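You operate a simulated robot arm through the tools that you are given. There is no shell and no other tool.

Carry out the task below with a simulated robot arm. There is one attempt and no reset: what you move stays moved.

## Task
Brush paste on the middle of the cream mount, lay the hill card on it and weight it down.
Fine: green weight, till the paste has set; brush in its jar, lid back on. Set down upright: green weight. A coat counts when it lies all over at full strength: go over it till it gets no stronger.

The check looks at the end state, three seconds after you hand in, the way a careful person would. Anything else that was tipped, shoved, dropped, spilled or broken makes it a failure. Lids that push on must go on centred and level and be pressed home; caps that screw on are set level and turned clockwise until they are tight.

## Robot
A 7-joint arm with a two-finger parallel gripper, fixed in place. Base frame: the origin is at the foot of the arm, x ahead of it, y to its left, z up; the work surface is at about z = 0.85. Lengths are in m, angles in rad, forces in N, time in s.
With the tool pointing down near the work surface it reaches from about 0.32 to 0.74 m from the base axis. Its first joint turns from -2.007 to 2.007 rad. Payload 3.91 kg.
The tool frame sits at the grasp point between the pads (the TCP): z along the fingers, y along the line on which they close. The tips reach 0.03 m beyond it. Largest opening 0.11 m; finger width 0.02, thickness 0.01; the body of the gripper, 0.048 by 0.112 m, starts 0.055 m behind the TCP.
Orientation is that of the tool frame in the base frame, as a unit quaternion [w, x, y, z]. With the fingers straight down and closing along the base's y, the tool's x points along the base's -x, its y along +y and its z along -z.

## Interface
- The arm moves only by the tool nudge_tool. Its argument "motion" is a list of rows, each a list of 2 entries, a list of its own where there are three numbers: the shift along the base's x, y, z in cm, then the turn, a rotation vector about the base's x, y, z in rad. In form: [[[x, y, z], [wx, wy, wz]], ...]. A call has 1 to 20 rows; each row shifts and turns the commanded pose from where the row before left it. "fingers" is the closure, from 0 (fully open) to 1 (shut), set as the call begins (left out, the last holds). Rows are played at 5 a second. More than 0.05 m and 0.15 rad between two rows, or a gripper value outside its range, and nothing of the call is played. A pose out of reach is approached as far as the arm can. The call stops where the force on the tool passes 90 N (or 10 N more than at its start, if that is more) or the arm is blocked; 0.2 s more then pass. The fingers move at their own pace (about 0.108 m/s each) and stop on an object; they squeeze with about 35 N. The grip force told is the motor's: it shows also when the fingers shut on nothing. Time passes only in rows, and 0.2 s behind the last, so rows that do not move let the fingers close. It gives the time, the measured TCP pose, the force on the tool (base axes), the opening and the grip force at its end, in the units of the frame above (readings bear some noise), with the torque about the TCP (base axes, N m) and any sound that the robot's microphone picked up.
- Cameras (640 x 400 px; columns grow to the right, rows downward): "scene" is fixed at [0.0597, 0.4954, 1.5049]; the picture's right is [-0.65, -0.76, 0.00], its down [-0.23, 0.20, -0.95] and it looks along [0.72, -0.62, -0.30] (base axes); focal length 229 px, centre (320, 200). "wrist" rides on the gripper at [0.072, 0.017, -0.103] in the tool frame; the picture's right is [-0.23, 0.97, 0.00], its down [-0.76, -0.18, -0.62] and it looks along [-0.61, -0.14, 0.78] (tool axes); focal length 222 px, centre (320, 200). There is no depth. A picture from a camera that has moved, and an enlarged one, comes with that camera's place and axes in the base frame and with its lens. The place of the scene camera against the robot may be out by one fixed shift of up to 0.025 m in any direction.
- capture(camera): a new picture of that camera. It takes no simulated time.
- slide_trunk(by): slides the trunk up (or, below 0, down) by that many m; the arm rides with it, the base frame stays. It gives what a move gives, with no picture.
- zoom(camera, box): a new picture of the part [left, top, right, bottom] of that camera's present view, enlarged. It takes no simulated time.
- sign_off(): hands the job in; it is judged then, once.

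Nothing tells you positions but the pictures and the camera data. Unless the task says otherwise, let go and move clear before handing in.

The tools are called after ">>>" as a command line: name --argument value ..., lists and objects as JSON in quotes. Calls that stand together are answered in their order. nudge_tool: Moves the arm, as the interface text tells. Its arguments: {"type":"object","properties":{"motion":{"type":"array","items":{"type":"array"}},"fingers":{"type":"number"}},"required":["motion"]} The other tools are called the same way: slide_trunk (by) slides the trunk up or down; capture (camera) takes a picture; zoom (camera, box) takes an enlarged picture of a part of a camera's view; sign_off () hands the job in.

At the start:

```text
time: 0.0
position: [0.4671, -0.0596, 1.5268]
tcp_rot: [0.001, -0.001, 1.0, 0.0]
contact_force: [0.4, -0.2, 0.9]
torque: [0.01, -0.04, 0.03]
opening: 0.1101
grip_force: 0.0
trunk travel left (down, up): [-0.825, 0.165]
```

scene: 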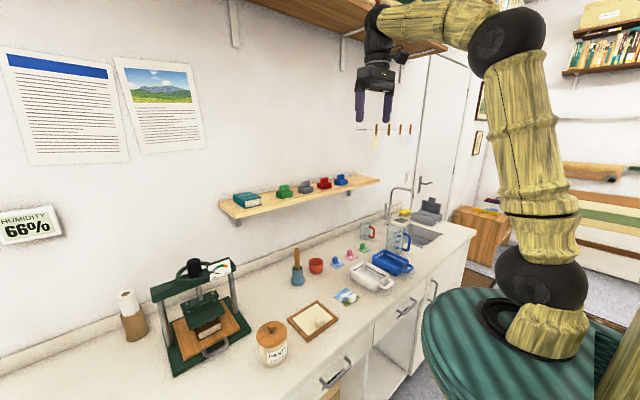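
wrist: 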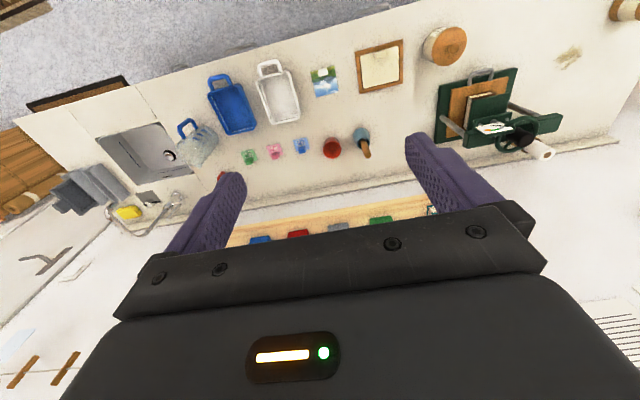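

I see a workbench with a paste jar, a cream mount, a hill card, weights on a shelf and a brush stood in a jar. I'll look closer before moving.

>>> zoom --camera "scene" --box '[230, 240, 430, 365]'

>>> zoom --camera "scene" --box '[210, 160, 390, 272]'

>>> zoom --camera "scene" --box '[0, 40, 230, 184]'

>>> zoom --camera "wrist" --box '[180, 20, 480, 207]'

>>> zoom --camera "scene" --box '[100, 240, 300, 365]'

>>> zoom --camera "scene" --box '[340, 100, 470, 181]'

```text
3.20 times, centred on (330, 302) of scene
camera zoom: at [0.0597, 0.4954, 1.5049], right [-0.65, -0.76, 0.0], down [-0.23, 0.2, -0.95], along [0.72, -0.62, -0.3], focal length 733 px, centre (288, -128)
```

zoom: 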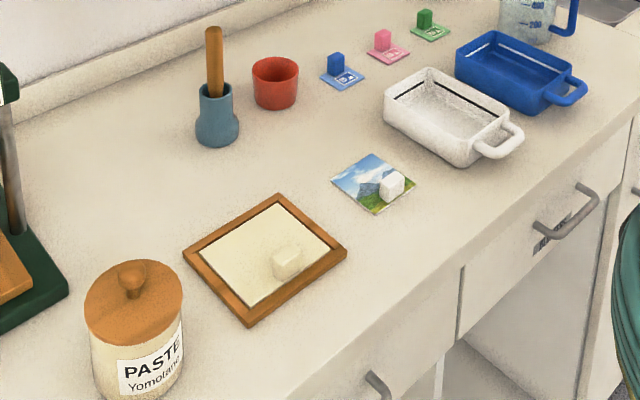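

```text
3.56 times, centred on (300, 216) of scene
camera zoom: at [0.0597, 0.4954, 1.5049], right [-0.65, -0.76, 0.0], down [-0.23, 0.2, -0.95], along [0.72, -0.62, -0.3], focal length 815 px, centre (391, 143)
```

zoom: 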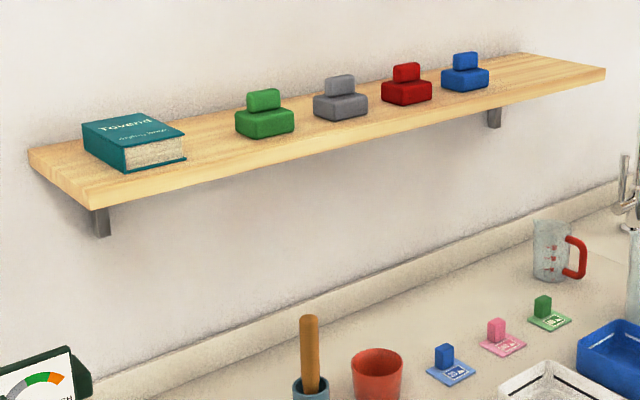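

```text
2.78 times, centred on (115, 112) of scene
camera zoom: at [0.0597, 0.4954, 1.5049], right [-0.65, -0.76, 0.0], down [-0.23, 0.2, -0.95], along [0.72, -0.62, -0.3], focal length 637 px, centre (889, 444)
```

zoom: 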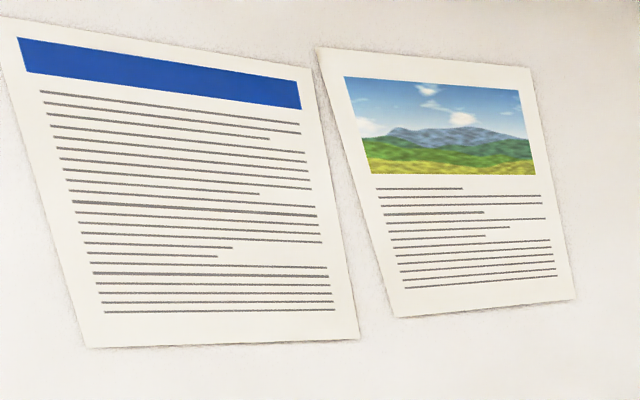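

```text
2.13 times, centred on (330, 114) of wrist
camera zoom: at [0.3945, -0.0417, 1.63], right [0.23, 0.97, 0.0], down [0.76, -0.18, 0.62], along [0.61, -0.14, -0.78], focal length 474 px, centre (299, 384)
```

zoom: 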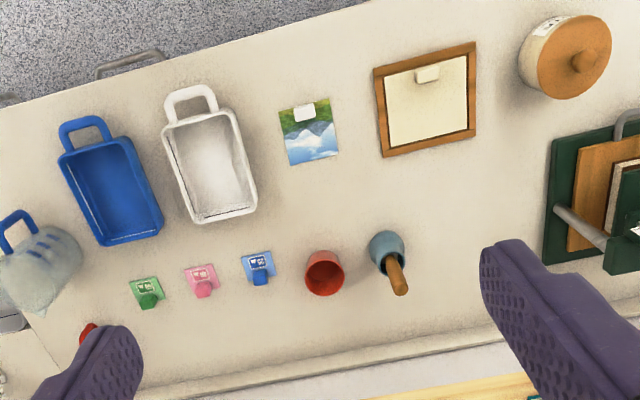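

```text
3.20 times, centred on (200, 302) of scene
camera zoom: at [0.0597, 0.4954, 1.5049], right [-0.65, -0.76, 0.0], down [-0.23, 0.2, -0.95], along [0.72, -0.62, -0.3], focal length 733 px, centre (704, -128)
```

zoom: 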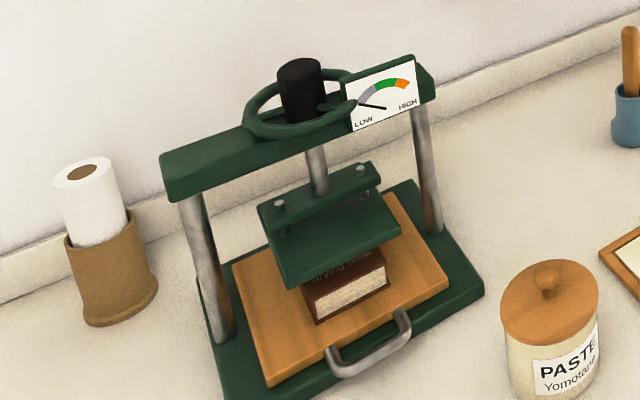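

```text
4.92 times, centred on (405, 140) of scene
camera zoom: at [0.0597, 0.4954, 1.5049], right [-0.65, -0.76, 0.0], down [-0.23, 0.2, -0.95], along [0.72, -0.62, -0.3], focal length 1128 px, centre (-98, 493)
```

zoom: 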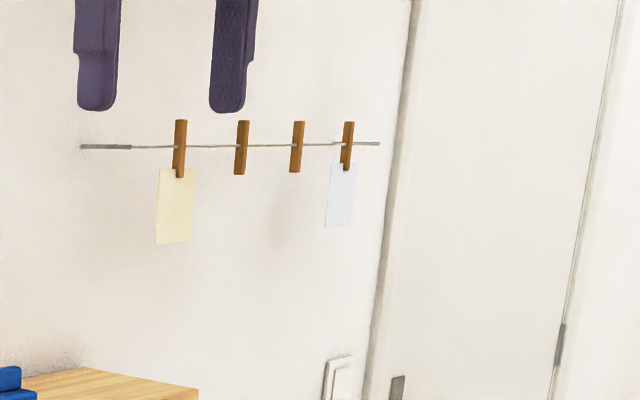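

The brush stands in the blue-grey pot, the paste jar is at about (0.51, 0.25), the mount about (0.54, 0.12), the card about (0.54, -0.06), and the green weight is on the shelf. I'll read the label and gauges closer and lower the trunk for better views.

>>> zoom --camera "scene" --box '[250, 315, 300, 370]'

>>> zoom --camera "scene" --box '[0, 195, 70, 250]'

>>> zoom --camera "scene" --box '[280, 240, 360, 290]'

>>> zoom --camera "wrist" --box '[290, 30, 420, 110]'

>>> slide_trunk --by -0.3

```text
7.27 times, centred on (275, 342) of scene
camera zoom: at [0.0597, 0.4954, 1.5049], right [-0.65, -0.76, 0.0], down [-0.23, 0.2, -0.95], along [0.72, -0.62, -0.3], focal length 1667 px, centre (647, -836)
```

zoom: 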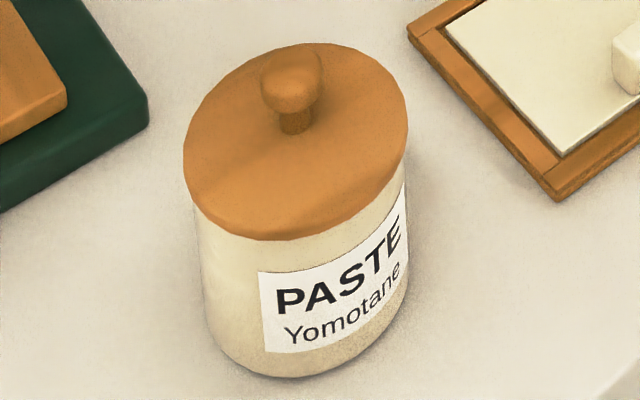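

```text
7.27 times, centred on (35, 222) of scene
camera zoom: at [0.0597, 0.4954, 1.5049], right [-0.65, -0.76, 0.0], down [-0.23, 0.2, -0.95], along [0.72, -0.62, -0.3], focal length 1667 px, centre (2393, 36)
```

zoom: 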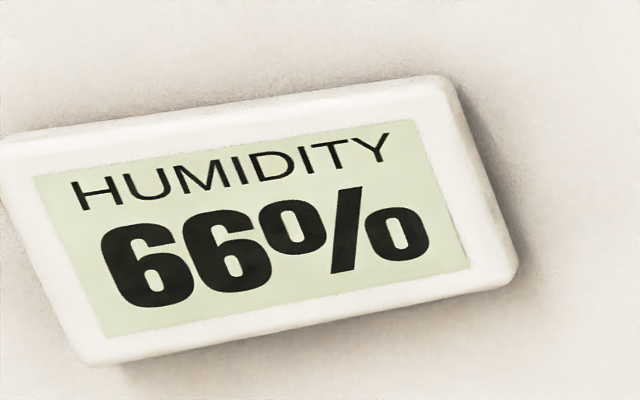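

```text
8.00 times, centred on (320, 265) of scene
camera zoom: at [0.0597, 0.4954, 1.5049], right [-0.65, -0.76, 0.0], down [-0.23, 0.2, -0.95], along [0.72, -0.62, -0.3], focal length 1834 px, centre (320, -320)
```

zoom: 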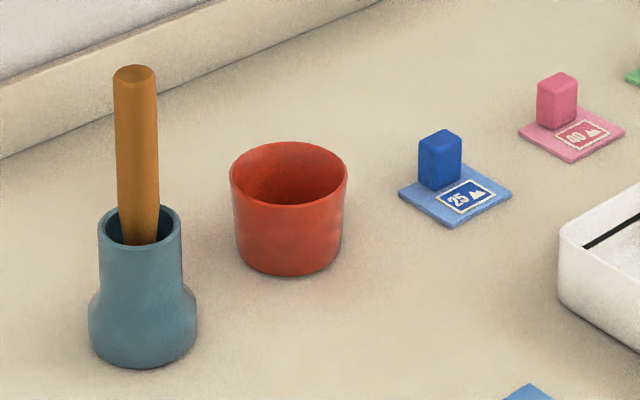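

```text
4.92 times, centred on (355, 70) of wrist
camera zoom: at [0.3945, -0.0417, 1.63], right [0.23, 0.97, 0.0], down [0.76, -0.18, 0.62], along [0.61, -0.14, -0.78], focal length 1094 px, centre (148, 840)
```

zoom: 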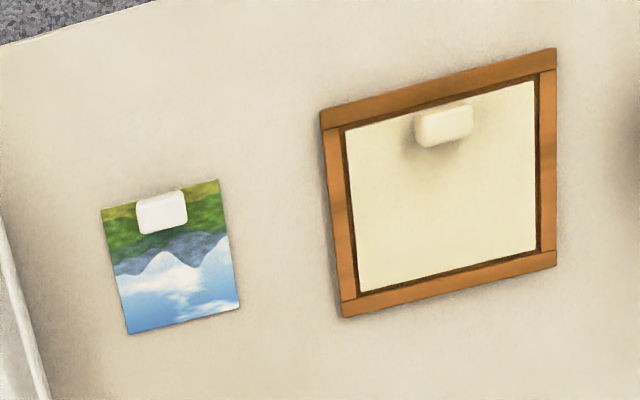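

```text
time: 3.0
position: [0.4682, -0.0585, 1.2262]
tcp_rot: [0.0, 0.0, 1.0, -0.001]
contact_force: [-0.4, -0.6, -0.2]
torque: [-0.01, 0.01, 0.0]
opening: 0.1099
grip_force: 0.1
trunk travel left (down, up): [-0.525, 0.465]
```

The trunk is lowered 0.3 m. Now I take views from the wrist here.

>>> capture --camera "wrist"

>>> capture --camera "scene"

```text
taken
camera wrist: at [0.3944, -0.0417, 1.3301], right [0.23, 0.97, 0.0], down [0.76, -0.18, 0.62], along [0.61, -0.14, -0.78], focal length 222 px, centre (320, 200)
```

wrist: 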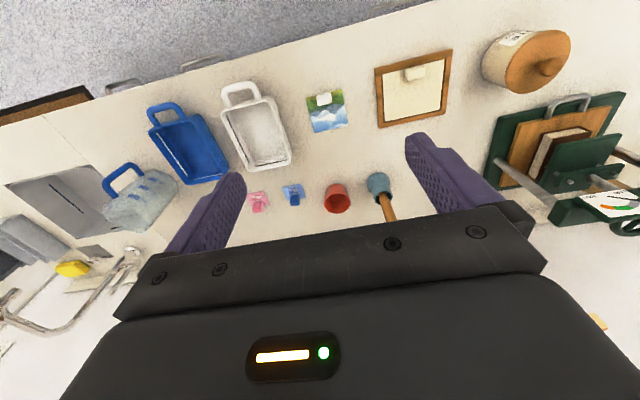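

```text
taken
```

scene: 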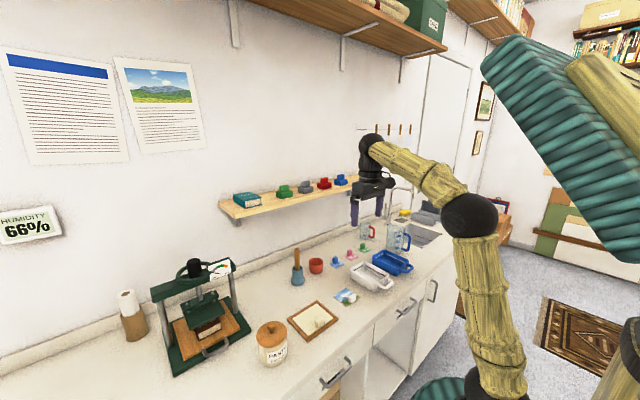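

Now precise zooms of this wrist view to locate mount, card, jar, pot.

>>> zoom --camera "wrist" --box '[290, 30, 450, 130]'

>>> zoom --camera "wrist" --box '[450, 20, 610, 120]'

>>> zoom --camera "wrist" --box '[240, 130, 420, 242]'

```text
4.00 times, centred on (370, 80) of wrist
camera zoom: at [0.3944, -0.0417, 1.3301], right [0.23, 0.97, 0.0], down [0.76, -0.18, 0.62], along [0.61, -0.14, -0.78], focal length 888 px, centre (120, 680)
```

zoom: 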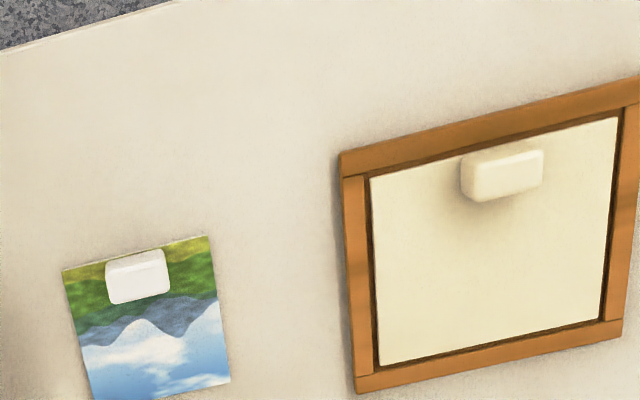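

```text
4.00 times, centred on (530, 70) of wrist
camera zoom: at [0.3944, -0.0417, 1.3301], right [0.23, 0.97, 0.0], down [0.76, -0.18, 0.62], along [0.61, -0.14, -0.78], focal length 888 px, centre (-520, 720)
```

zoom: 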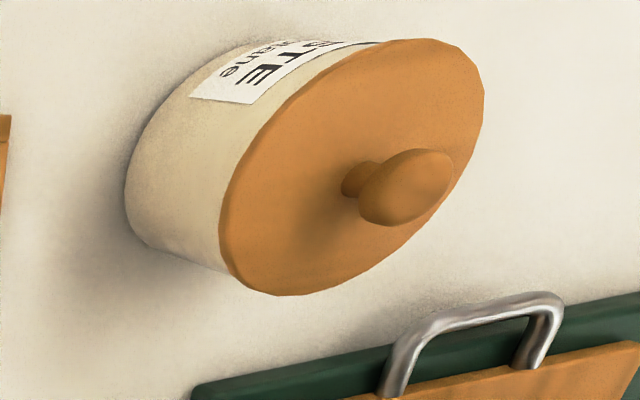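

```text
3.56 times, centred on (330, 186) of wrist
camera zoom: at [0.3944, -0.0417, 1.3301], right [0.23, 0.97, 0.0], down [0.76, -0.18, 0.62], along [0.61, -0.14, -0.78], focal length 790 px, centre (284, 250)
```

zoom: 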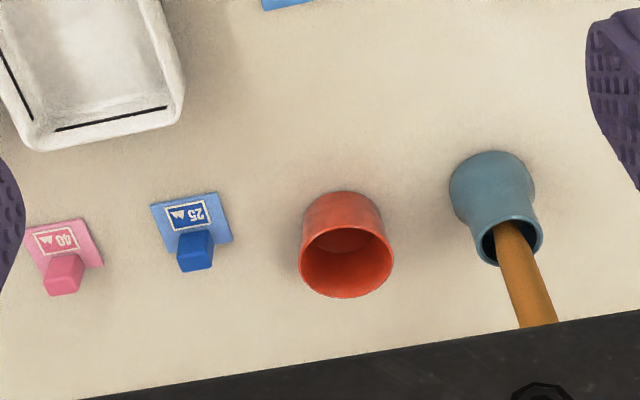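

From these views the mount spans about x 0.497–0.587, y 0.056–0.168, and the card is about 7.5 cm square. I'll move lower over the mount and card for a closer look.

>>> nudge_tool --motion '[[[-1.2, 2.4, -2.4], [0, 0, 0]], [[-1.2, 2.4, -2.4], [0, 0, 0]], [[-1.2, 2.4, -2.4], [0, 0, 0]], [[-1.2, 2.4, -2.4], [0, 0, 0]], [[-1.2, 2.4, -2.4], [0, 0, 0]]]' --fingers 0

>>> capture --camera "wrist"

>>> zoom --camera "wrist" --box '[260, 30, 480, 168]'

```text
time: 4.2
position: [0.4079, 0.0615, 1.1067]
tcp_rot: [0.0, 0.0, 1.0, 0.0]
contact_force: [0.4, 0.5, 0.1]
torque: [0.0, -0.01, -0.03]
opening: 0.1099
grip_force: 0.1
trunk travel left (down, up): [-0.525, 0.465]
```

```text
taken
camera wrist: at [0.3343, 0.0785, 1.2095], right [0.23, 0.97, 0.0], down [0.76, -0.18, 0.62], along [0.61, -0.14, -0.78], focal length 222 px, centre (320, 200)
```

wrist: 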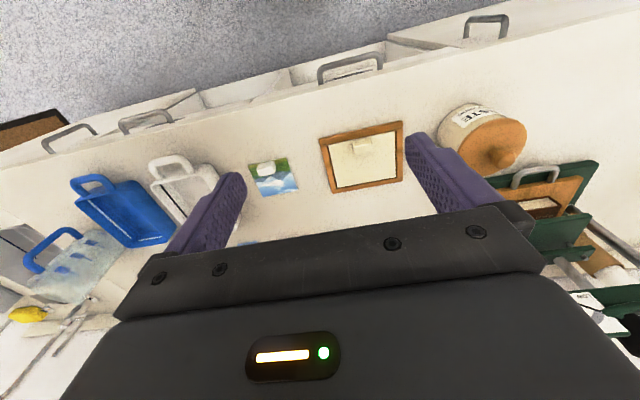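

```text
2.90 times, centred on (370, 99) of wrist
camera zoom: at [0.3343, 0.0785, 1.2095], right [0.23, 0.97, 0.0], down [0.76, -0.18, 0.62], along [0.61, -0.14, -0.78], focal length 644 px, centre (175, 493)
```

zoom: 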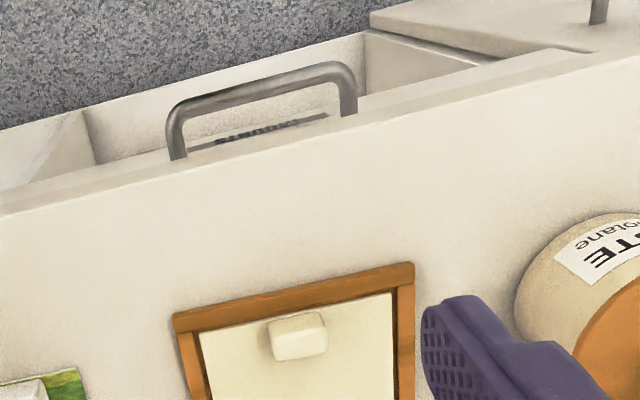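

Zooming straight on the mount and card from here.

>>> zoom --camera "wrist" --box '[310, 115, 420, 195]'

>>> zoom --camera "wrist" --box '[240, 140, 320, 200]'

>>> zoom --camera "wrist" --box '[430, 85, 540, 175]'

```text
5.00 times, centred on (365, 155) of wrist
camera zoom: at [0.3343, 0.0785, 1.2095], right [0.23, 0.97, 0.0], down [0.76, -0.18, 0.62], along [0.61, -0.14, -0.78], focal length 1111 px, centre (95, 425)
```

zoom: 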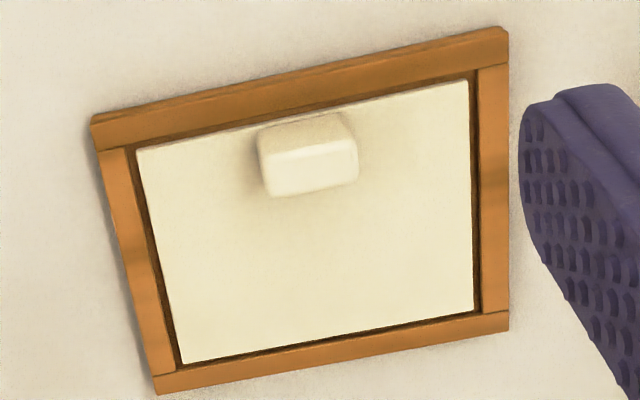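

```text
6.67 times, centred on (280, 170) of wrist
camera zoom: at [0.3343, 0.0785, 1.2095], right [0.23, 0.97, 0.0], down [0.76, -0.18, 0.62], along [0.61, -0.14, -0.78], focal length 1481 px, centre (587, 400)
```

zoom: 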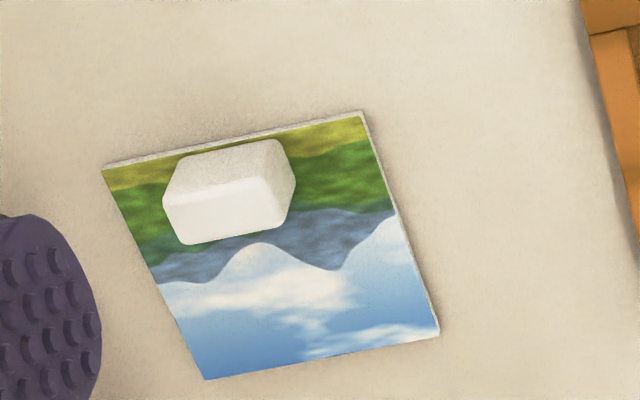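

```text
4.44 times, centred on (485, 130) of wrist
camera zoom: at [0.3343, 0.0785, 1.2095], right [0.23, 0.97, 0.0], down [0.76, -0.18, 0.62], along [0.61, -0.14, -0.78], focal length 987 px, centre (-413, 511)
```

zoom: 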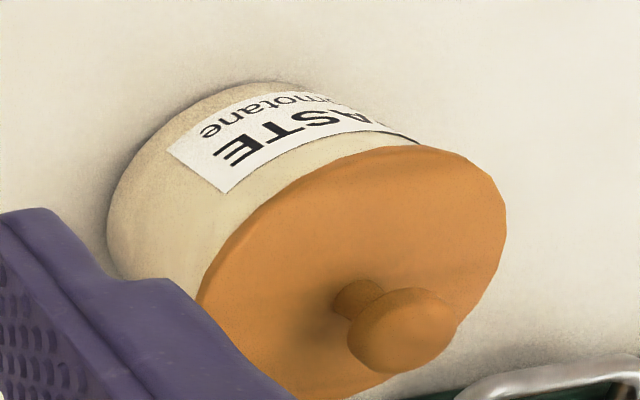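

The mount carries a small block near its near edge and the card has a similar one. I'll get a straight-down view to measure them exactly.

>>> nudge_tool --motion '[[[3.0, 0.6, -1.0], [0, 0, 0]], [[3.0, 0.6, -1.0], [0, 0, 0]], [[3.0, 0.6, -1.0], [0, 0, 0]], [[3.0, 0.6, -1.0], [0, 0, 0]], [[3.0, 0.6, -1.0], [0, 0, 0]], [[3.0, 0.5, -1.0], [0, 0, 0]]]'

>>> capture --camera "wrist"

>>> zoom --camera "wrist" --box '[240, 0, 400, 100]'

>>> zoom --camera "wrist" --box '[120, 0, 280, 100]'

```text
time: 5.6
position: [0.5885, 0.0968, 1.0456]
tcp_rot: [-0.001, -0.001, 1.0, 0.001]
contact_force: [-0.9, -0.4, 0.1]
torque: [-0.01, -0.03, -0.01]
opening: 0.11
grip_force: 0.1
trunk travel left (down, up): [-0.525, 0.465]
```

```text
taken
camera wrist: at [0.5153, 0.1138, 1.1496], right [0.23, 0.97, 0.0], down [0.76, -0.18, 0.62], along [0.61, -0.14, -0.78], focal length 222 px, centre (320, 200)
```

wrist: 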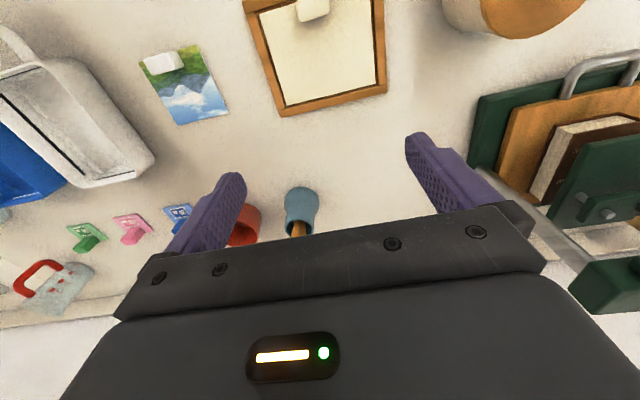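

```text
4.00 times, centred on (320, 50) of wrist
camera zoom: at [0.5153, 0.1138, 1.1496], right [0.23, 0.97, 0.0], down [0.76, -0.18, 0.62], along [0.61, -0.14, -0.78], focal length 888 px, centre (320, 800)
```

zoom: 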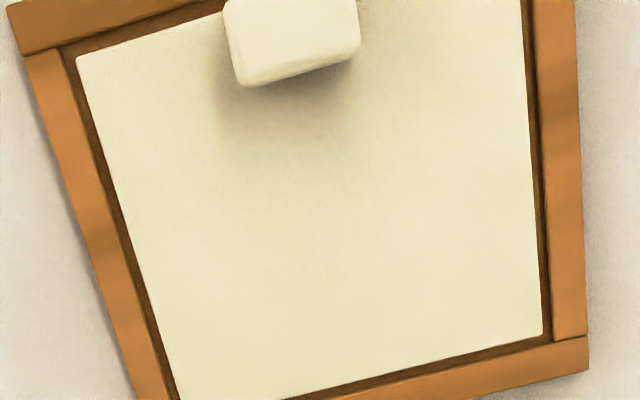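

```text
4.00 times, centred on (200, 50) of wrist
camera zoom: at [0.5153, 0.1138, 1.1496], right [0.23, 0.97, 0.0], down [0.76, -0.18, 0.62], along [0.61, -0.14, -0.78], focal length 888 px, centre (800, 800)
```

zoom: 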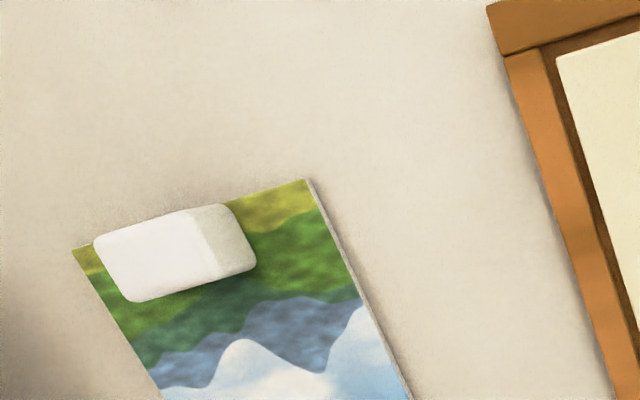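

The mount's block far face is at about x=0.512, so the card (7.5 cm) fits between it and the frame. Next I go over the paste jar's knob at about (0.517, 0.268).

>>> nudge_tool --motion '[[[-1.4, 3.4, 0.4], [0, 0, 0]], [[-1.4, 3.4, 0.4], [0, 0, 0]], [[-1.4, 3.4, 0.4], [0, 0, 0]], [[-1.4, 3.4, 0.2], [0, 0, 0]], [[-1.5, 3.5, 0], [0, 0, 0]]]'

>>> capture --camera "wrist"

>>> zoom --camera "scene" --box '[200, 260, 340, 370]'

```text
time: 6.8
position: [0.5152, 0.2672, 1.0606]
tcp_rot: [-0.001, 0.0, 1.0, 0.0]
contact_force: [0.3, 0.7, 0.5]
torque: [-0.02, 0.01, -0.02]
opening: 0.1102
grip_force: 0.0
trunk travel left (down, up): [-0.525, 0.465]
```

```text
taken
camera wrist: at [0.4434, 0.2846, 1.1647], right [0.23, 0.97, 0.0], down [0.76, -0.18, 0.62], along [0.61, -0.14, -0.78], focal length 222 px, centre (320, 200)
```

wrist: 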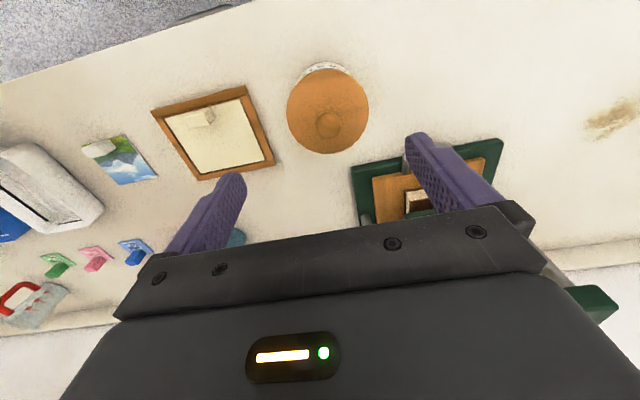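

```text
3.64 times, centred on (270, 315) of scene
camera zoom: at [0.0597, 0.4954, 1.5049], right [-0.65, -0.76, 0.0], down [-0.23, 0.2, -0.95], along [0.72, -0.62, -0.3], focal length 833 px, centre (502, -218)
```

zoom: 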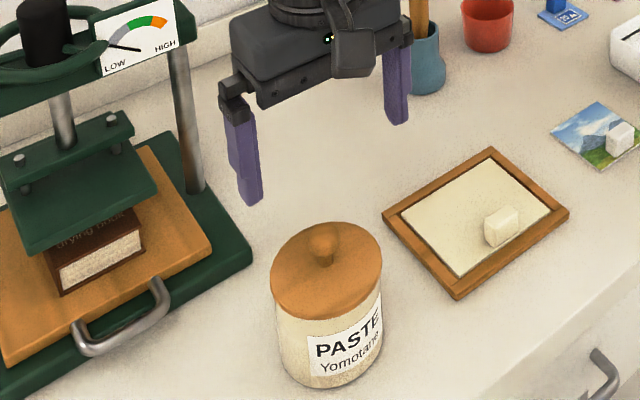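

I zoom on the lid to find the knob exactly.

>>> zoom --camera "wrist" --box '[260, 50, 400, 170]'

```text
3.33 times, centred on (330, 110) of wrist
camera zoom: at [0.4434, 0.2846, 1.1647], right [0.23, 0.97, 0.0], down [0.76, -0.18, 0.62], along [0.61, -0.14, -0.78], focal length 740 px, centre (287, 500)
```

zoom: 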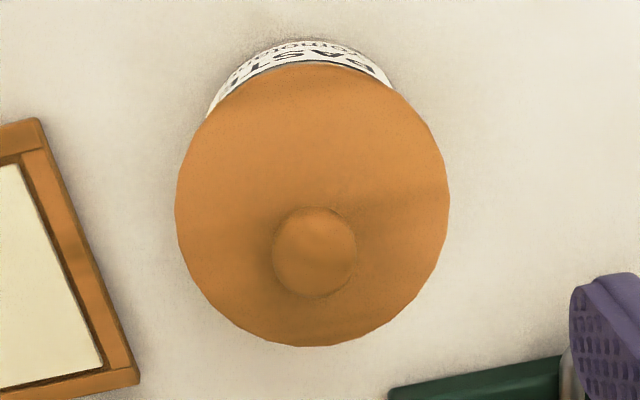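

Triangulation puts the knob at about (0.521, 0.276, 0.956). I align above it and come down near it.

>>> nudge_tool --motion '[[[0.6, 0.85, -2.0], [0, 0, 0]], [[0, 0, -2.5], [0, 0, 0]], [[0, 0, -2.5], [0, 0, 0]], [[0, 0, 0], [0, 0, 0]]]'

>>> capture --camera "wrist"

>>> zoom --camera "scene" --box '[220, 270, 340, 370]'

```text
time: 7.8
position: [0.5217, 0.2754, 0.9912]
tcp_rot: [0.001, 0.0, 1.0, -0.001]
contact_force: [0.2, -0.3, 0.0]
torque: [-0.02, 0.01, -0.02]
opening: 0.1101
grip_force: 0.0
trunk travel left (down, up): [-0.525, 0.465]
```

```text
taken
camera wrist: at [0.4488, 0.2932, 1.0937], right [0.23, 0.97, 0.0], down [0.76, -0.18, 0.62], along [0.61, -0.14, -0.78], focal length 222 px, centre (320, 200)
```

wrist: 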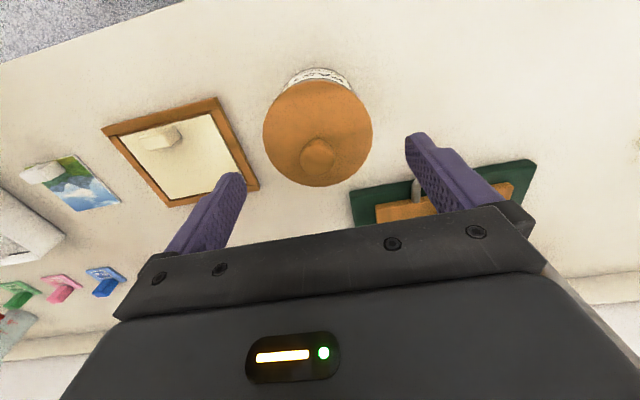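

```text
4.00 times, centred on (280, 320) of scene
camera zoom: at [0.0597, 0.4954, 1.5049], right [-0.65, -0.76, 0.0], down [-0.23, 0.2, -0.95], along [0.72, -0.62, -0.3], focal length 917 px, centre (480, -280)
```

zoom: 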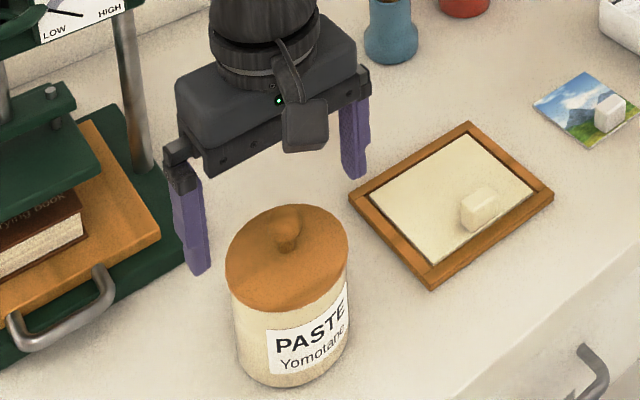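

Zooming to check the knob's alignment with the grasp point.

>>> zoom --camera "wrist" --box '[250, 70, 390, 200]'

```text
3.08 times, centred on (320, 135) of wrist
camera zoom: at [0.4488, 0.2932, 1.0937], right [0.23, 0.97, 0.0], down [0.76, -0.18, 0.62], along [0.61, -0.14, -0.78], focal length 684 px, centre (320, 400)
```

zoom: 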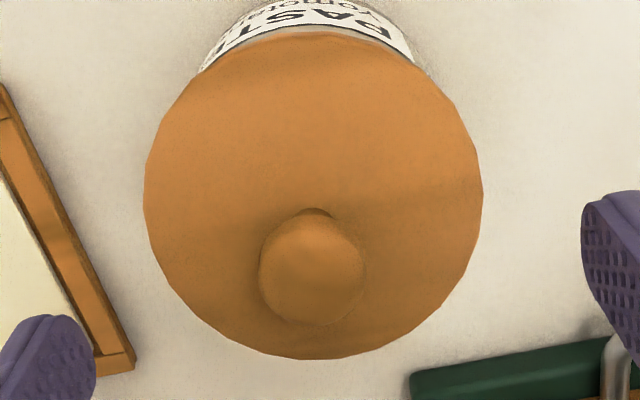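

The knob is well under the grasp point. Coming down 2 cm and closing.

>>> nudge_tool --motion '[[[-0.1, -0.12, -1.0], [0, 0, 0]], [[0, 0, -1.0], [0, 0, 0]], [[0, 0, 0], [0, 0, 0]]]'

>>> zoom --camera "scene" --box '[220, 270, 340, 370]'

>>> nudge_tool --motion '[[[0, 0, 0], [0, 0, 0]], [[0, 0, 0], [0, 0, 0]], [[0, 0, 0], [0, 0, 0]], [[0, 0, 0], [0, 0, 0]]]' --fingers 1

>>> zoom --camera "scene" --box '[220, 270, 340, 370]'

```text
time: 8.6
position: [0.5209, 0.2752, 0.9712]
tcp_rot: [0.0, 0.0, 1.0, 0.0]
contact_force: [-0.8, 0.4, -0.1]
torque: [0.01, 0.03, 0.0]
opening: 0.11
grip_force: 0.0
trunk travel left (down, up): [-0.525, 0.465]
```

```text
4.00 times, centred on (280, 320) of scene
camera zoom: at [0.0597, 0.4954, 1.5049], right [-0.65, -0.76, 0.0], down [-0.23, 0.2, -0.95], along [0.72, -0.62, -0.3], focal length 917 px, centre (480, -280)
```

zoom: 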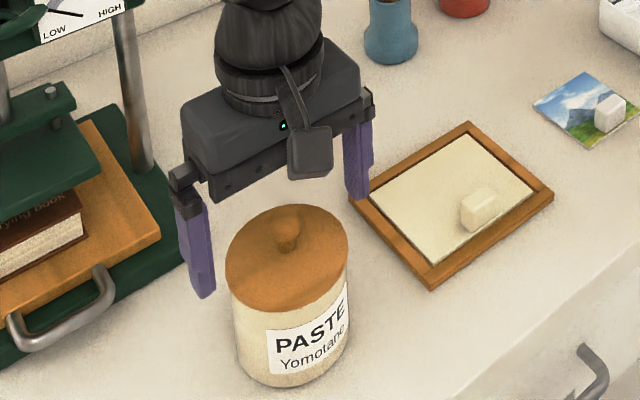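

```text
time: 9.6
position: [0.5213, 0.2747, 0.9708]
tcp_rot: [0.001, -0.002, 1.0, 0.0]
contact_force: [0.0, -0.4, 0.4]
torque: [0.0, -0.03, -0.04]
opening: 0.0216
grip_force: 34.9
trunk travel left (down, up): [-0.525, 0.465]
heard: snap
```

```text
4.00 times, centred on (280, 320) of scene
camera zoom: at [0.0597, 0.4954, 1.5049], right [-0.65, -0.76, 0.0], down [-0.23, 0.2, -0.95], along [0.72, -0.62, -0.3], focal length 917 px, centre (480, -280)
```

zoom: 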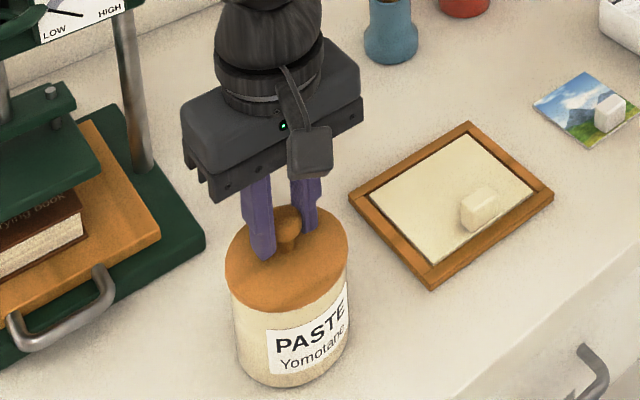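

Gripped the knob (opening 2.2 cm). Lifting gently while watching the force.

>>> nudge_tool --motion '[[[0, 0, 0.5], [0, 0, 0]], [[0, 0, 0.5], [0, 0, 0]], [[0, 0, 0.5], [0, 0, 0]], [[0, 0, 0.5], [0, 0, 0]]]'

>>> zoom --camera "scene" --box '[220, 270, 340, 370]'

```text
time: 10.6
position: [0.5206, 0.2744, 0.9905]
tcp_rot: [0.0, -0.001, 1.0, 0.0]
contact_force: [0.3, -0.3, -1.2]
torque: [-0.01, -0.01, 0.02]
opening: 0.0219
grip_force: 35.1
trunk travel left (down, up): [-0.525, 0.465]
```

```text
4.00 times, centred on (280, 320) of scene
camera zoom: at [0.0597, 0.4954, 1.5049], right [-0.65, -0.76, 0.0], down [-0.23, 0.2, -0.95], along [0.72, -0.62, -0.3], focal length 917 px, centre (480, -280)
```

zoom: 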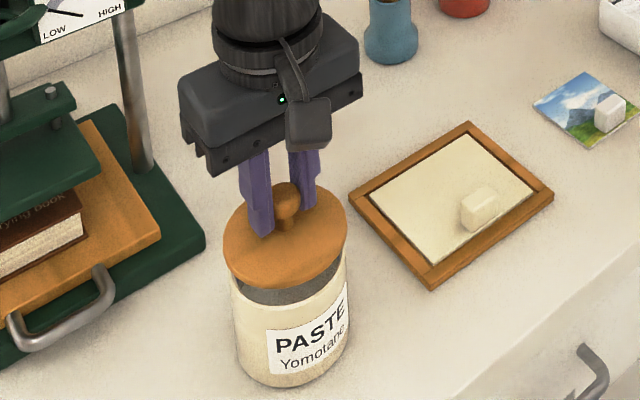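

The lid lifts free. I raise it clear of the jar and carry it toward the free area behind the mount, about (0.68, 0.175).

>>> nudge_tool --motion '[[[0, 0, 2.0], [0, 0, 0]], [[0, 0, 2.5], [0, 0, 0]], [[0, 0, 2.5], [0, 0, 0]], [[2.0, -1.5, 1.0], [0, 0, 0]], [[3.0, -2.0, 0], [0, 0, 0]], [[3.5, -2.2, 0], [0, 0, 0]], [[3.5, -2.2, 0], [0, 0, 0]], [[3.5, -2.2, 0], [0, 0, 0]], [[0, 0, 0], [0, 0, 0]]]'

>>> capture --camera "wrist"

>>> capture --camera "scene"

>>> zoom --camera "scene" --box '[220, 240, 360, 370]'

```text
time: 12.6
position: [0.6596, 0.1688, 1.0611]
tcp_rot: [-0.001, -0.001, 1.0, 0.0]
contact_force: [-0.6, -0.4, -0.2]
torque: [-0.04, 0.01, 0.0]
opening: 0.0221
grip_force: 34.7
out of reach, approached as far as the arm can: row 8
trunk travel left (down, up): [-0.525, 0.465]
```

```text
taken
camera wrist: at [0.5866, 0.1861, 1.1656], right [0.23, 0.97, 0.0], down [0.76, -0.18, 0.62], along [0.61, -0.14, -0.78], focal length 222 px, centre (320, 200)
```

wrist: 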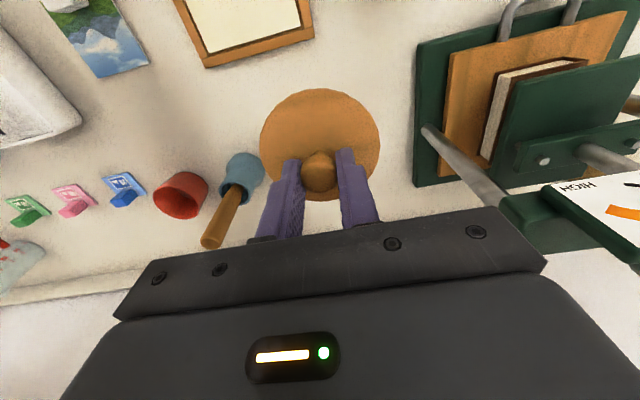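

```text
taken
```

scene: 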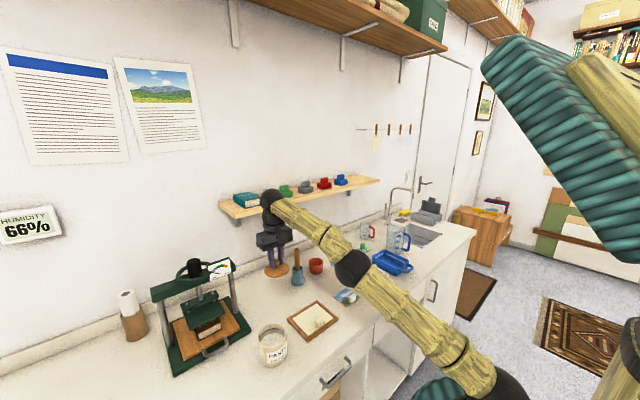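

```text
3.08 times, centred on (290, 305) of scene
camera zoom: at [0.0597, 0.4954, 1.5049], right [-0.65, -0.76, 0.0], down [-0.23, 0.2, -0.95], along [0.72, -0.62, -0.3], focal length 705 px, centre (412, -123)
```

zoom: 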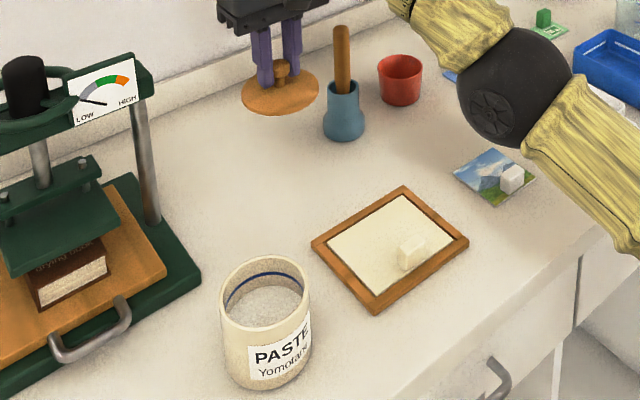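

The arm hit its reach limit there, but this spot (0.66, 0.17) is free and clear of mount, pot and press. I lower the lid here in steps.

>>> nudge_tool --motion '[[[0, 0, -3.0], [0, 0, 0]], [[0, 0, -3.0], [0, 0, 0]], [[0, 0, -3.0], [0, 0, 0]], [[0, 0, -2.0], [0, 0, 0]], [[0, 0, 0], [0, 0, 0]]]'

>>> zoom --camera "scene" --box '[240, 240, 340, 320]'

```text
time: 13.8
position: [0.6597, 0.1692, 0.9517]
tcp_rot: [0.0, -0.001, 1.0, 0.0]
contact_force: [-0.4, -1.6, 0.2]
torque: [0.01, 0.02, 0.01]
opening: 0.022
grip_force: 34.9
trunk travel left (down, up): [-0.525, 0.465]
```

```text
5.00 times, centred on (290, 280) of scene
camera zoom: at [0.0597, 0.4954, 1.5049], right [-0.65, -0.76, 0.0], down [-0.23, 0.2, -0.95], along [0.72, -0.62, -0.3], focal length 1146 px, centre (470, -200)
```

zoom: 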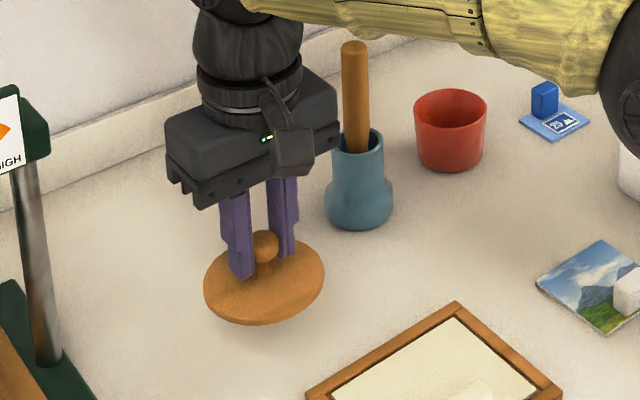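

Continuing down in small steps until I feel the bench.

>>> nudge_tool --motion '[[[0.6, 0.3, -1.5], [0, 0, 0]], [[0.4, 0.3, -1.0], [0, 0, 0]], [[0, 0, -0.5], [0, 0, 0]], [[0, 0, 0], [0, 0, 0]]]'

>>> zoom --camera "scene" --box '[240, 240, 340, 320]'

```text
time: 14.8
position: [0.6699, 0.1744, 0.9208]
tcp_rot: [0.0, 0.0, 1.0, 0.001]
contact_force: [0.9, 0.0, -0.6]
torque: [0.04, -0.02, -0.01]
opening: 0.0219
grip_force: 34.5
trunk travel left (down, up): [-0.525, 0.465]
```

```text
5.00 times, centred on (290, 280) of scene
camera zoom: at [0.0597, 0.4954, 1.5049], right [-0.65, -0.76, 0.0], down [-0.23, 0.2, -0.95], along [0.72, -0.62, -0.3], focal length 1146 px, centre (470, -200)
```

zoom: 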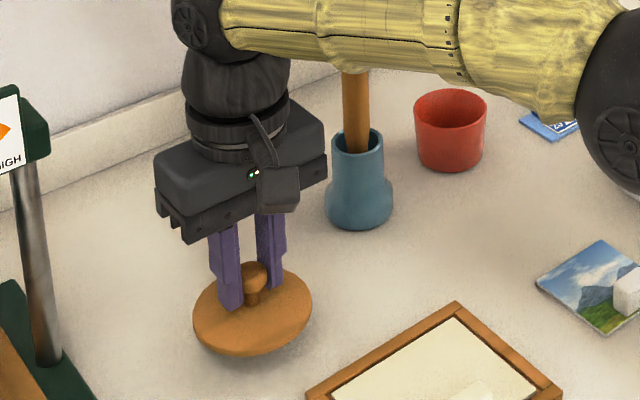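

>>> nudge_tool --motion '[[[0, 0, -0.4], [0, 0, 0]], [[0, 0, -0.3], [0, 0, 0]], [[0, 0, -0.3], [0, 0, 0]], [[0, 0, 0], [0, 0, 0]]]'

>>> zoom --camera "scene" --box '[240, 260, 340, 340]'

```text
time: 15.8
position: [0.6697, 0.1742, 0.9113]
tcp_rot: [0.0, 0.0, 1.0, 0.0]
contact_force: [0.3, 0.3, 0.8]
torque: [0.02, 0.02, -0.01]
opening: 0.0219
grip_force: 35.1
trunk travel left (down, up): [-0.525, 0.465]
```

```text
5.00 times, centred on (290, 300) of scene
camera zoom: at [0.0597, 0.4954, 1.5049], right [-0.65, -0.76, 0.0], down [-0.23, 0.2, -0.95], along [0.72, -0.62, -0.3], focal length 1146 px, centre (470, -300)
```

zoom: 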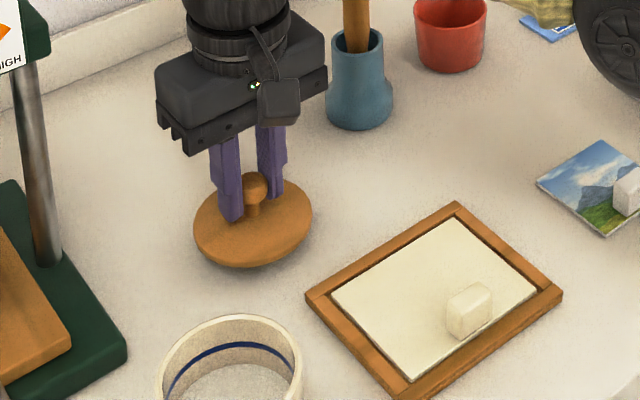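

>>> nudge_tool --motion '[[[0, 0, -0.3], [0, 0, 0]], [[0, 0, -0.3], [0, 0, 0]], [[0, 0, 0], [0, 0, 0]]]'

>>> nudge_tool --motion '[[[0, 0, -0.3], [0, 0, 0]], [[0, 0, 0], [0, 0, 0]]]'

>>> zoom --camera "scene" --box '[260, 270, 320, 318]'

```text
time: 16.6
position: [0.6697, 0.175, 0.906]
tcp_rot: [0.001, 0.0, 1.0, 0.001]
contact_force: [0.1, -0.4, -1.1]
torque: [0.03, 0.03, 0.0]
opening: 0.0221
grip_force: 35.1
trunk travel left (down, up): [-0.525, 0.465]
```

```text
time: 17.2
position: [0.67, 0.1746, 0.9046]
tcp_rot: [0.0, -0.001, 1.0, -0.001]
contact_force: [-0.4, -1.0, 0.4]
torque: [0.01, -0.01, 0.05]
opening: 0.0219
grip_force: 35.4
trunk travel left (down, up): [-0.525, 0.465]
```

```text
8.33 times, centred on (290, 294) of scene
camera zoom: at [0.0597, 0.4954, 1.5049], right [-0.65, -0.76, 0.0], down [-0.23, 0.2, -0.95], along [0.72, -0.62, -0.3], focal length 1910 px, centre (570, -583)
```

zoom: 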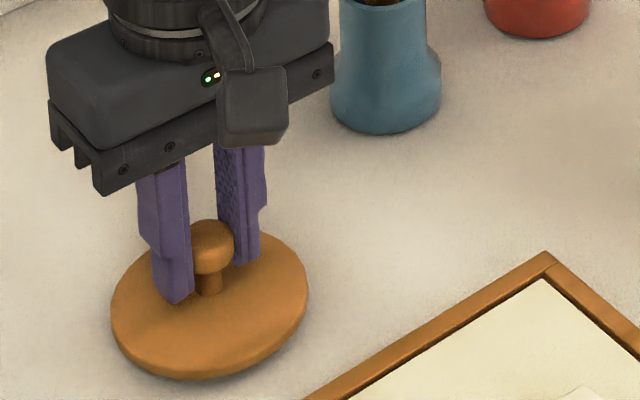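

>>> nudge_tool --motion '[[[0, 0, -0.3], [0, 0, 0]], [[0, 0, 0], [0, 0, 0]]]'

>>> nudge_tool --motion '[[[0, 0, -0.3], [0, 0, 0]], [[0, 0, 0], [0, 0, 0]]]'

>>> zoom --camera "scene" --box '[260, 270, 320, 318]'

```text
time: 17.8
position: [0.6703, 0.1744, 0.9001]
tcp_rot: [0.0, -0.001, 1.0, 0.0]
contact_force: [0.6, 0.2, 0.0]
torque: [0.01, -0.01, -0.02]
opening: 0.0219
grip_force: 34.9
trunk travel left (down, up): [-0.525, 0.465]
```

```text
time: 18.4
position: [0.6689, 0.1734, 0.8977]
tcp_rot: [0.0, -0.001, 1.0, 0.001]
contact_force: [0.4, -0.2, -0.8]
torque: [-0.03, -0.02, 0.0]
opening: 0.022
grip_force: 34.3
trunk travel left (down, up): [-0.525, 0.465]
```

```text
8.33 times, centred on (290, 294) of scene
camera zoom: at [0.0597, 0.4954, 1.5049], right [-0.65, -0.76, 0.0], down [-0.23, 0.2, -0.95], along [0.72, -0.62, -0.3], focal length 1910 px, centre (570, -583)
```

zoom: 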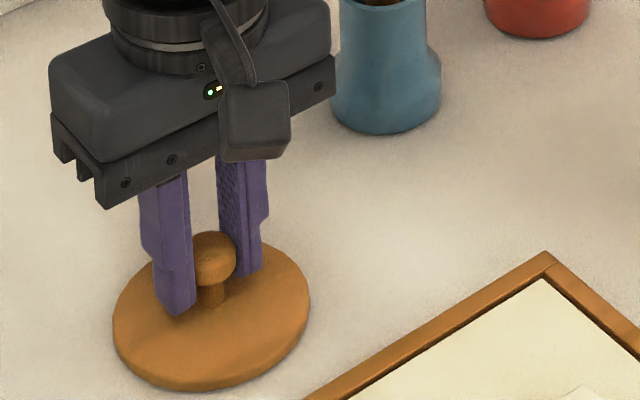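

>>> nudge_tool --motion '[[[0, 0, -0.2], [0, 0, 0]], [[0, 0, 0], [0, 0, 0]]]'

>>> nudge_tool --motion '[[[0, 0, -0.2], [0, 0, 0]], [[0, 0, 0], [0, 0, 0]]]'

>>> nudge_tool --motion '[[[0, 0, -0.2], [0, 0, 0]], [[0, 0, 0], [0, 0, 0]]]'

>>> zoom --camera "scene" --box '[260, 270, 320, 318]'

```text
time: 19.0
position: [0.669, 0.1749, 0.8938]
tcp_rot: [0.0, -0.001, 1.0, 0.0]
contact_force: [0.2, -0.8, 0.0]
torque: [0.03, 0.01, 0.01]
opening: 0.022
grip_force: 34.8
trunk travel left (down, up): [-0.525, 0.465]
```

```text
time: 19.6
position: [0.6698, 0.1738, 0.8934]
tcp_rot: [0.001, -0.001, 1.0, 0.001]
contact_force: [1.4, 0.1, 9.8]
torque: [0.05, 0.14, 0.01]
opening: 0.0223
grip_force: 35.4
trunk travel left (down, up): [-0.525, 0.465]
```

```text
time: 20.2
position: [0.6686, 0.1744, 0.8952]
tcp_rot: [0.003, 0.0, 1.0, 0.001]
contact_force: [5.6, 1.3, 27.1]
torque: [0.02, 0.26, 0.01]
opening: 0.0224
grip_force: 35.0
trunk travel left (down, up): [-0.525, 0.465]
```

```text
8.33 times, centred on (290, 294) of scene
camera zoom: at [0.0597, 0.4954, 1.5049], right [-0.65, -0.76, 0.0], down [-0.23, 0.2, -0.95], along [0.72, -0.62, -0.3], focal length 1910 px, centre (570, -583)
```

zoom: 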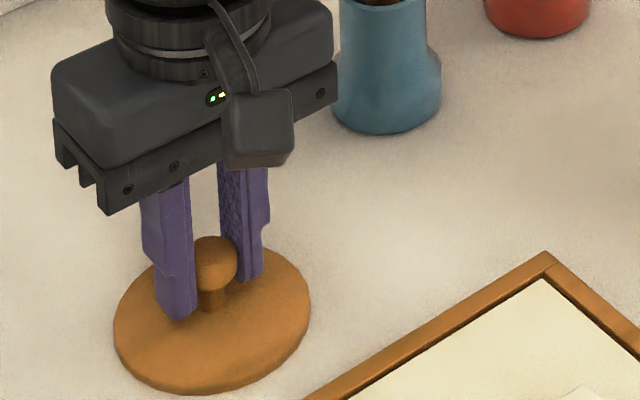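

Touch down felt at TCP z≈0.894. I ease up 3 mm, open the fingers and rise.

>>> nudge_tool --motion '[[[0, 0, 0.3], [0, 0, 0]], [[0, 0, 0], [0, 0, 0]]]'

>>> nudge_tool --motion '[[[0, 0, 0], [0, 0, 0]], [[0, 0, 0], [0, 0, 0]], [[0, 0, 0], [0, 0, 0]], [[0, 0, 2.5], [0, 0, 0]], [[0, 0, 3.5], [0, 0, 0]], [[0, 0, 4.5], [0, 0, 0]], [[-2.0, 0, 4.5], [0, 0, 0]]]' --fingers 0

>>> capture --camera "wrist"

>>> capture --camera "scene"

```text
time: 20.8
position: [0.6686, 0.1741, 0.8933]
tcp_rot: [0.001, -0.001, 1.0, 0.0]
contact_force: [7.2, 1.4, 18.0]
torque: [0.05, -0.39, -0.02]
opening: 0.0221
grip_force: 35.1
trunk travel left (down, up): [-0.525, 0.465]
```

```text
time: 22.4
position: [0.6501, 0.1743, 1.0456]
tcp_rot: [0.0, -0.001, 1.0, 0.0]
contact_force: [-0.5, 0.1, 0.3]
torque: [-0.03, 0.01, 0.01]
opening: 0.1102
grip_force: 0.1
trunk travel left (down, up): [-0.525, 0.465]
```

```text
taken
camera wrist: at [0.5771, 0.1905, 1.1484], right [0.23, 0.97, 0.0], down [0.76, -0.18, 0.62], along [0.61, -0.14, -0.78], focal length 222 px, centre (320, 200)
```

wrist: 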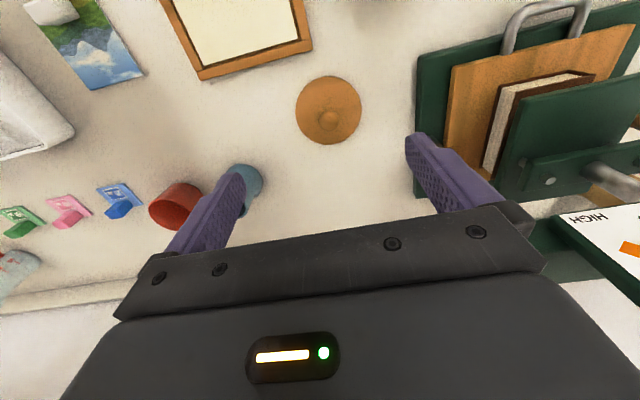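

```text
taken
```

scene: 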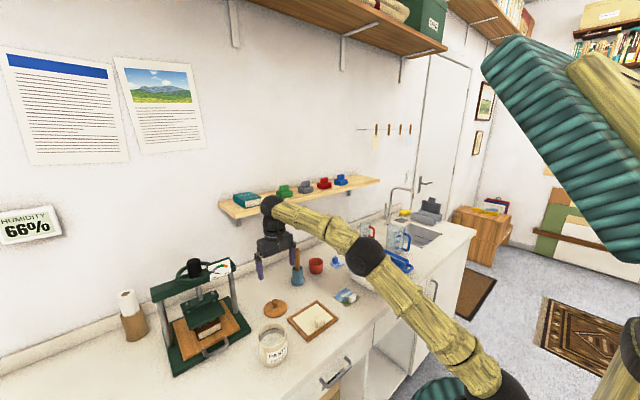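

The lid is down at (0.669, 0.174). Next the brush: to see it side-on and spare reach, I tilt the tool forward and move in front of the pot.

>>> nudge_tool --motion '[[[-1.5, -3.6, 0], [0, -0.15, 0]], [[-1.5, -3.6, 0], [0, -0.15, 0]], [[-1.5, -3.6, 0], [0, -0.15, 0]], [[-1.5, -3.6, 0], [0, -0.15, 0]], [[0, 0, 0], [0, 0, 0]]]' --fingers 0

>>> capture --camera "wrist"

>>> capture --camera "scene"

```text
time: 23.6
position: [0.5889, 0.0295, 1.0437]
tcp_rot: [0.296, -0.001, 0.955, 0.0]
contact_force: [-0.9, 0.0, -0.3]
torque: [0.03, 0.01, 0.01]
opening: 0.1099
grip_force: 0.0
trunk travel left (down, up): [-0.525, 0.465]
```

```text
taken
camera wrist: at [0.4712, 0.046, 1.0877], right [0.19, 0.97, 0.13], down [0.28, -0.18, 0.94], along [0.94, -0.14, -0.3], focal length 222 px, centre (320, 200)
```

wrist: 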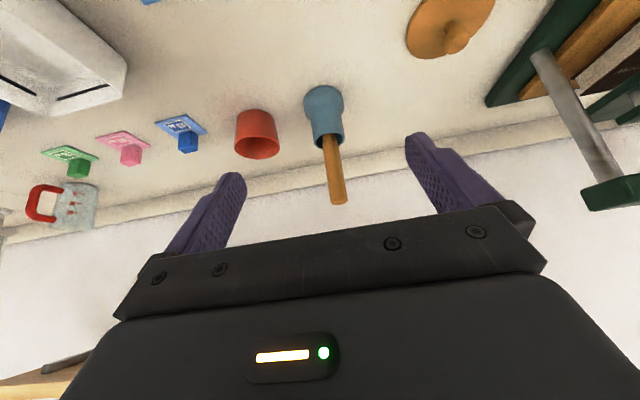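

```text
taken
```

scene: 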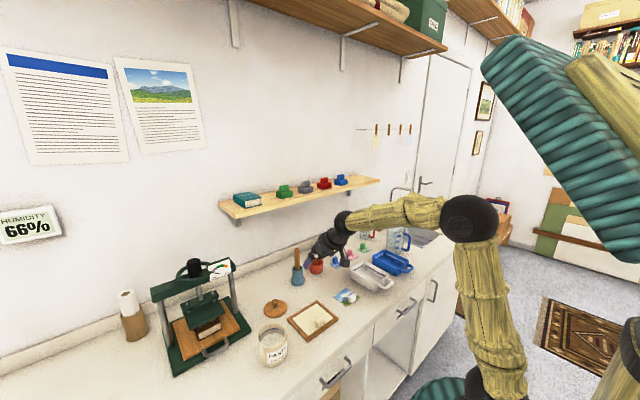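

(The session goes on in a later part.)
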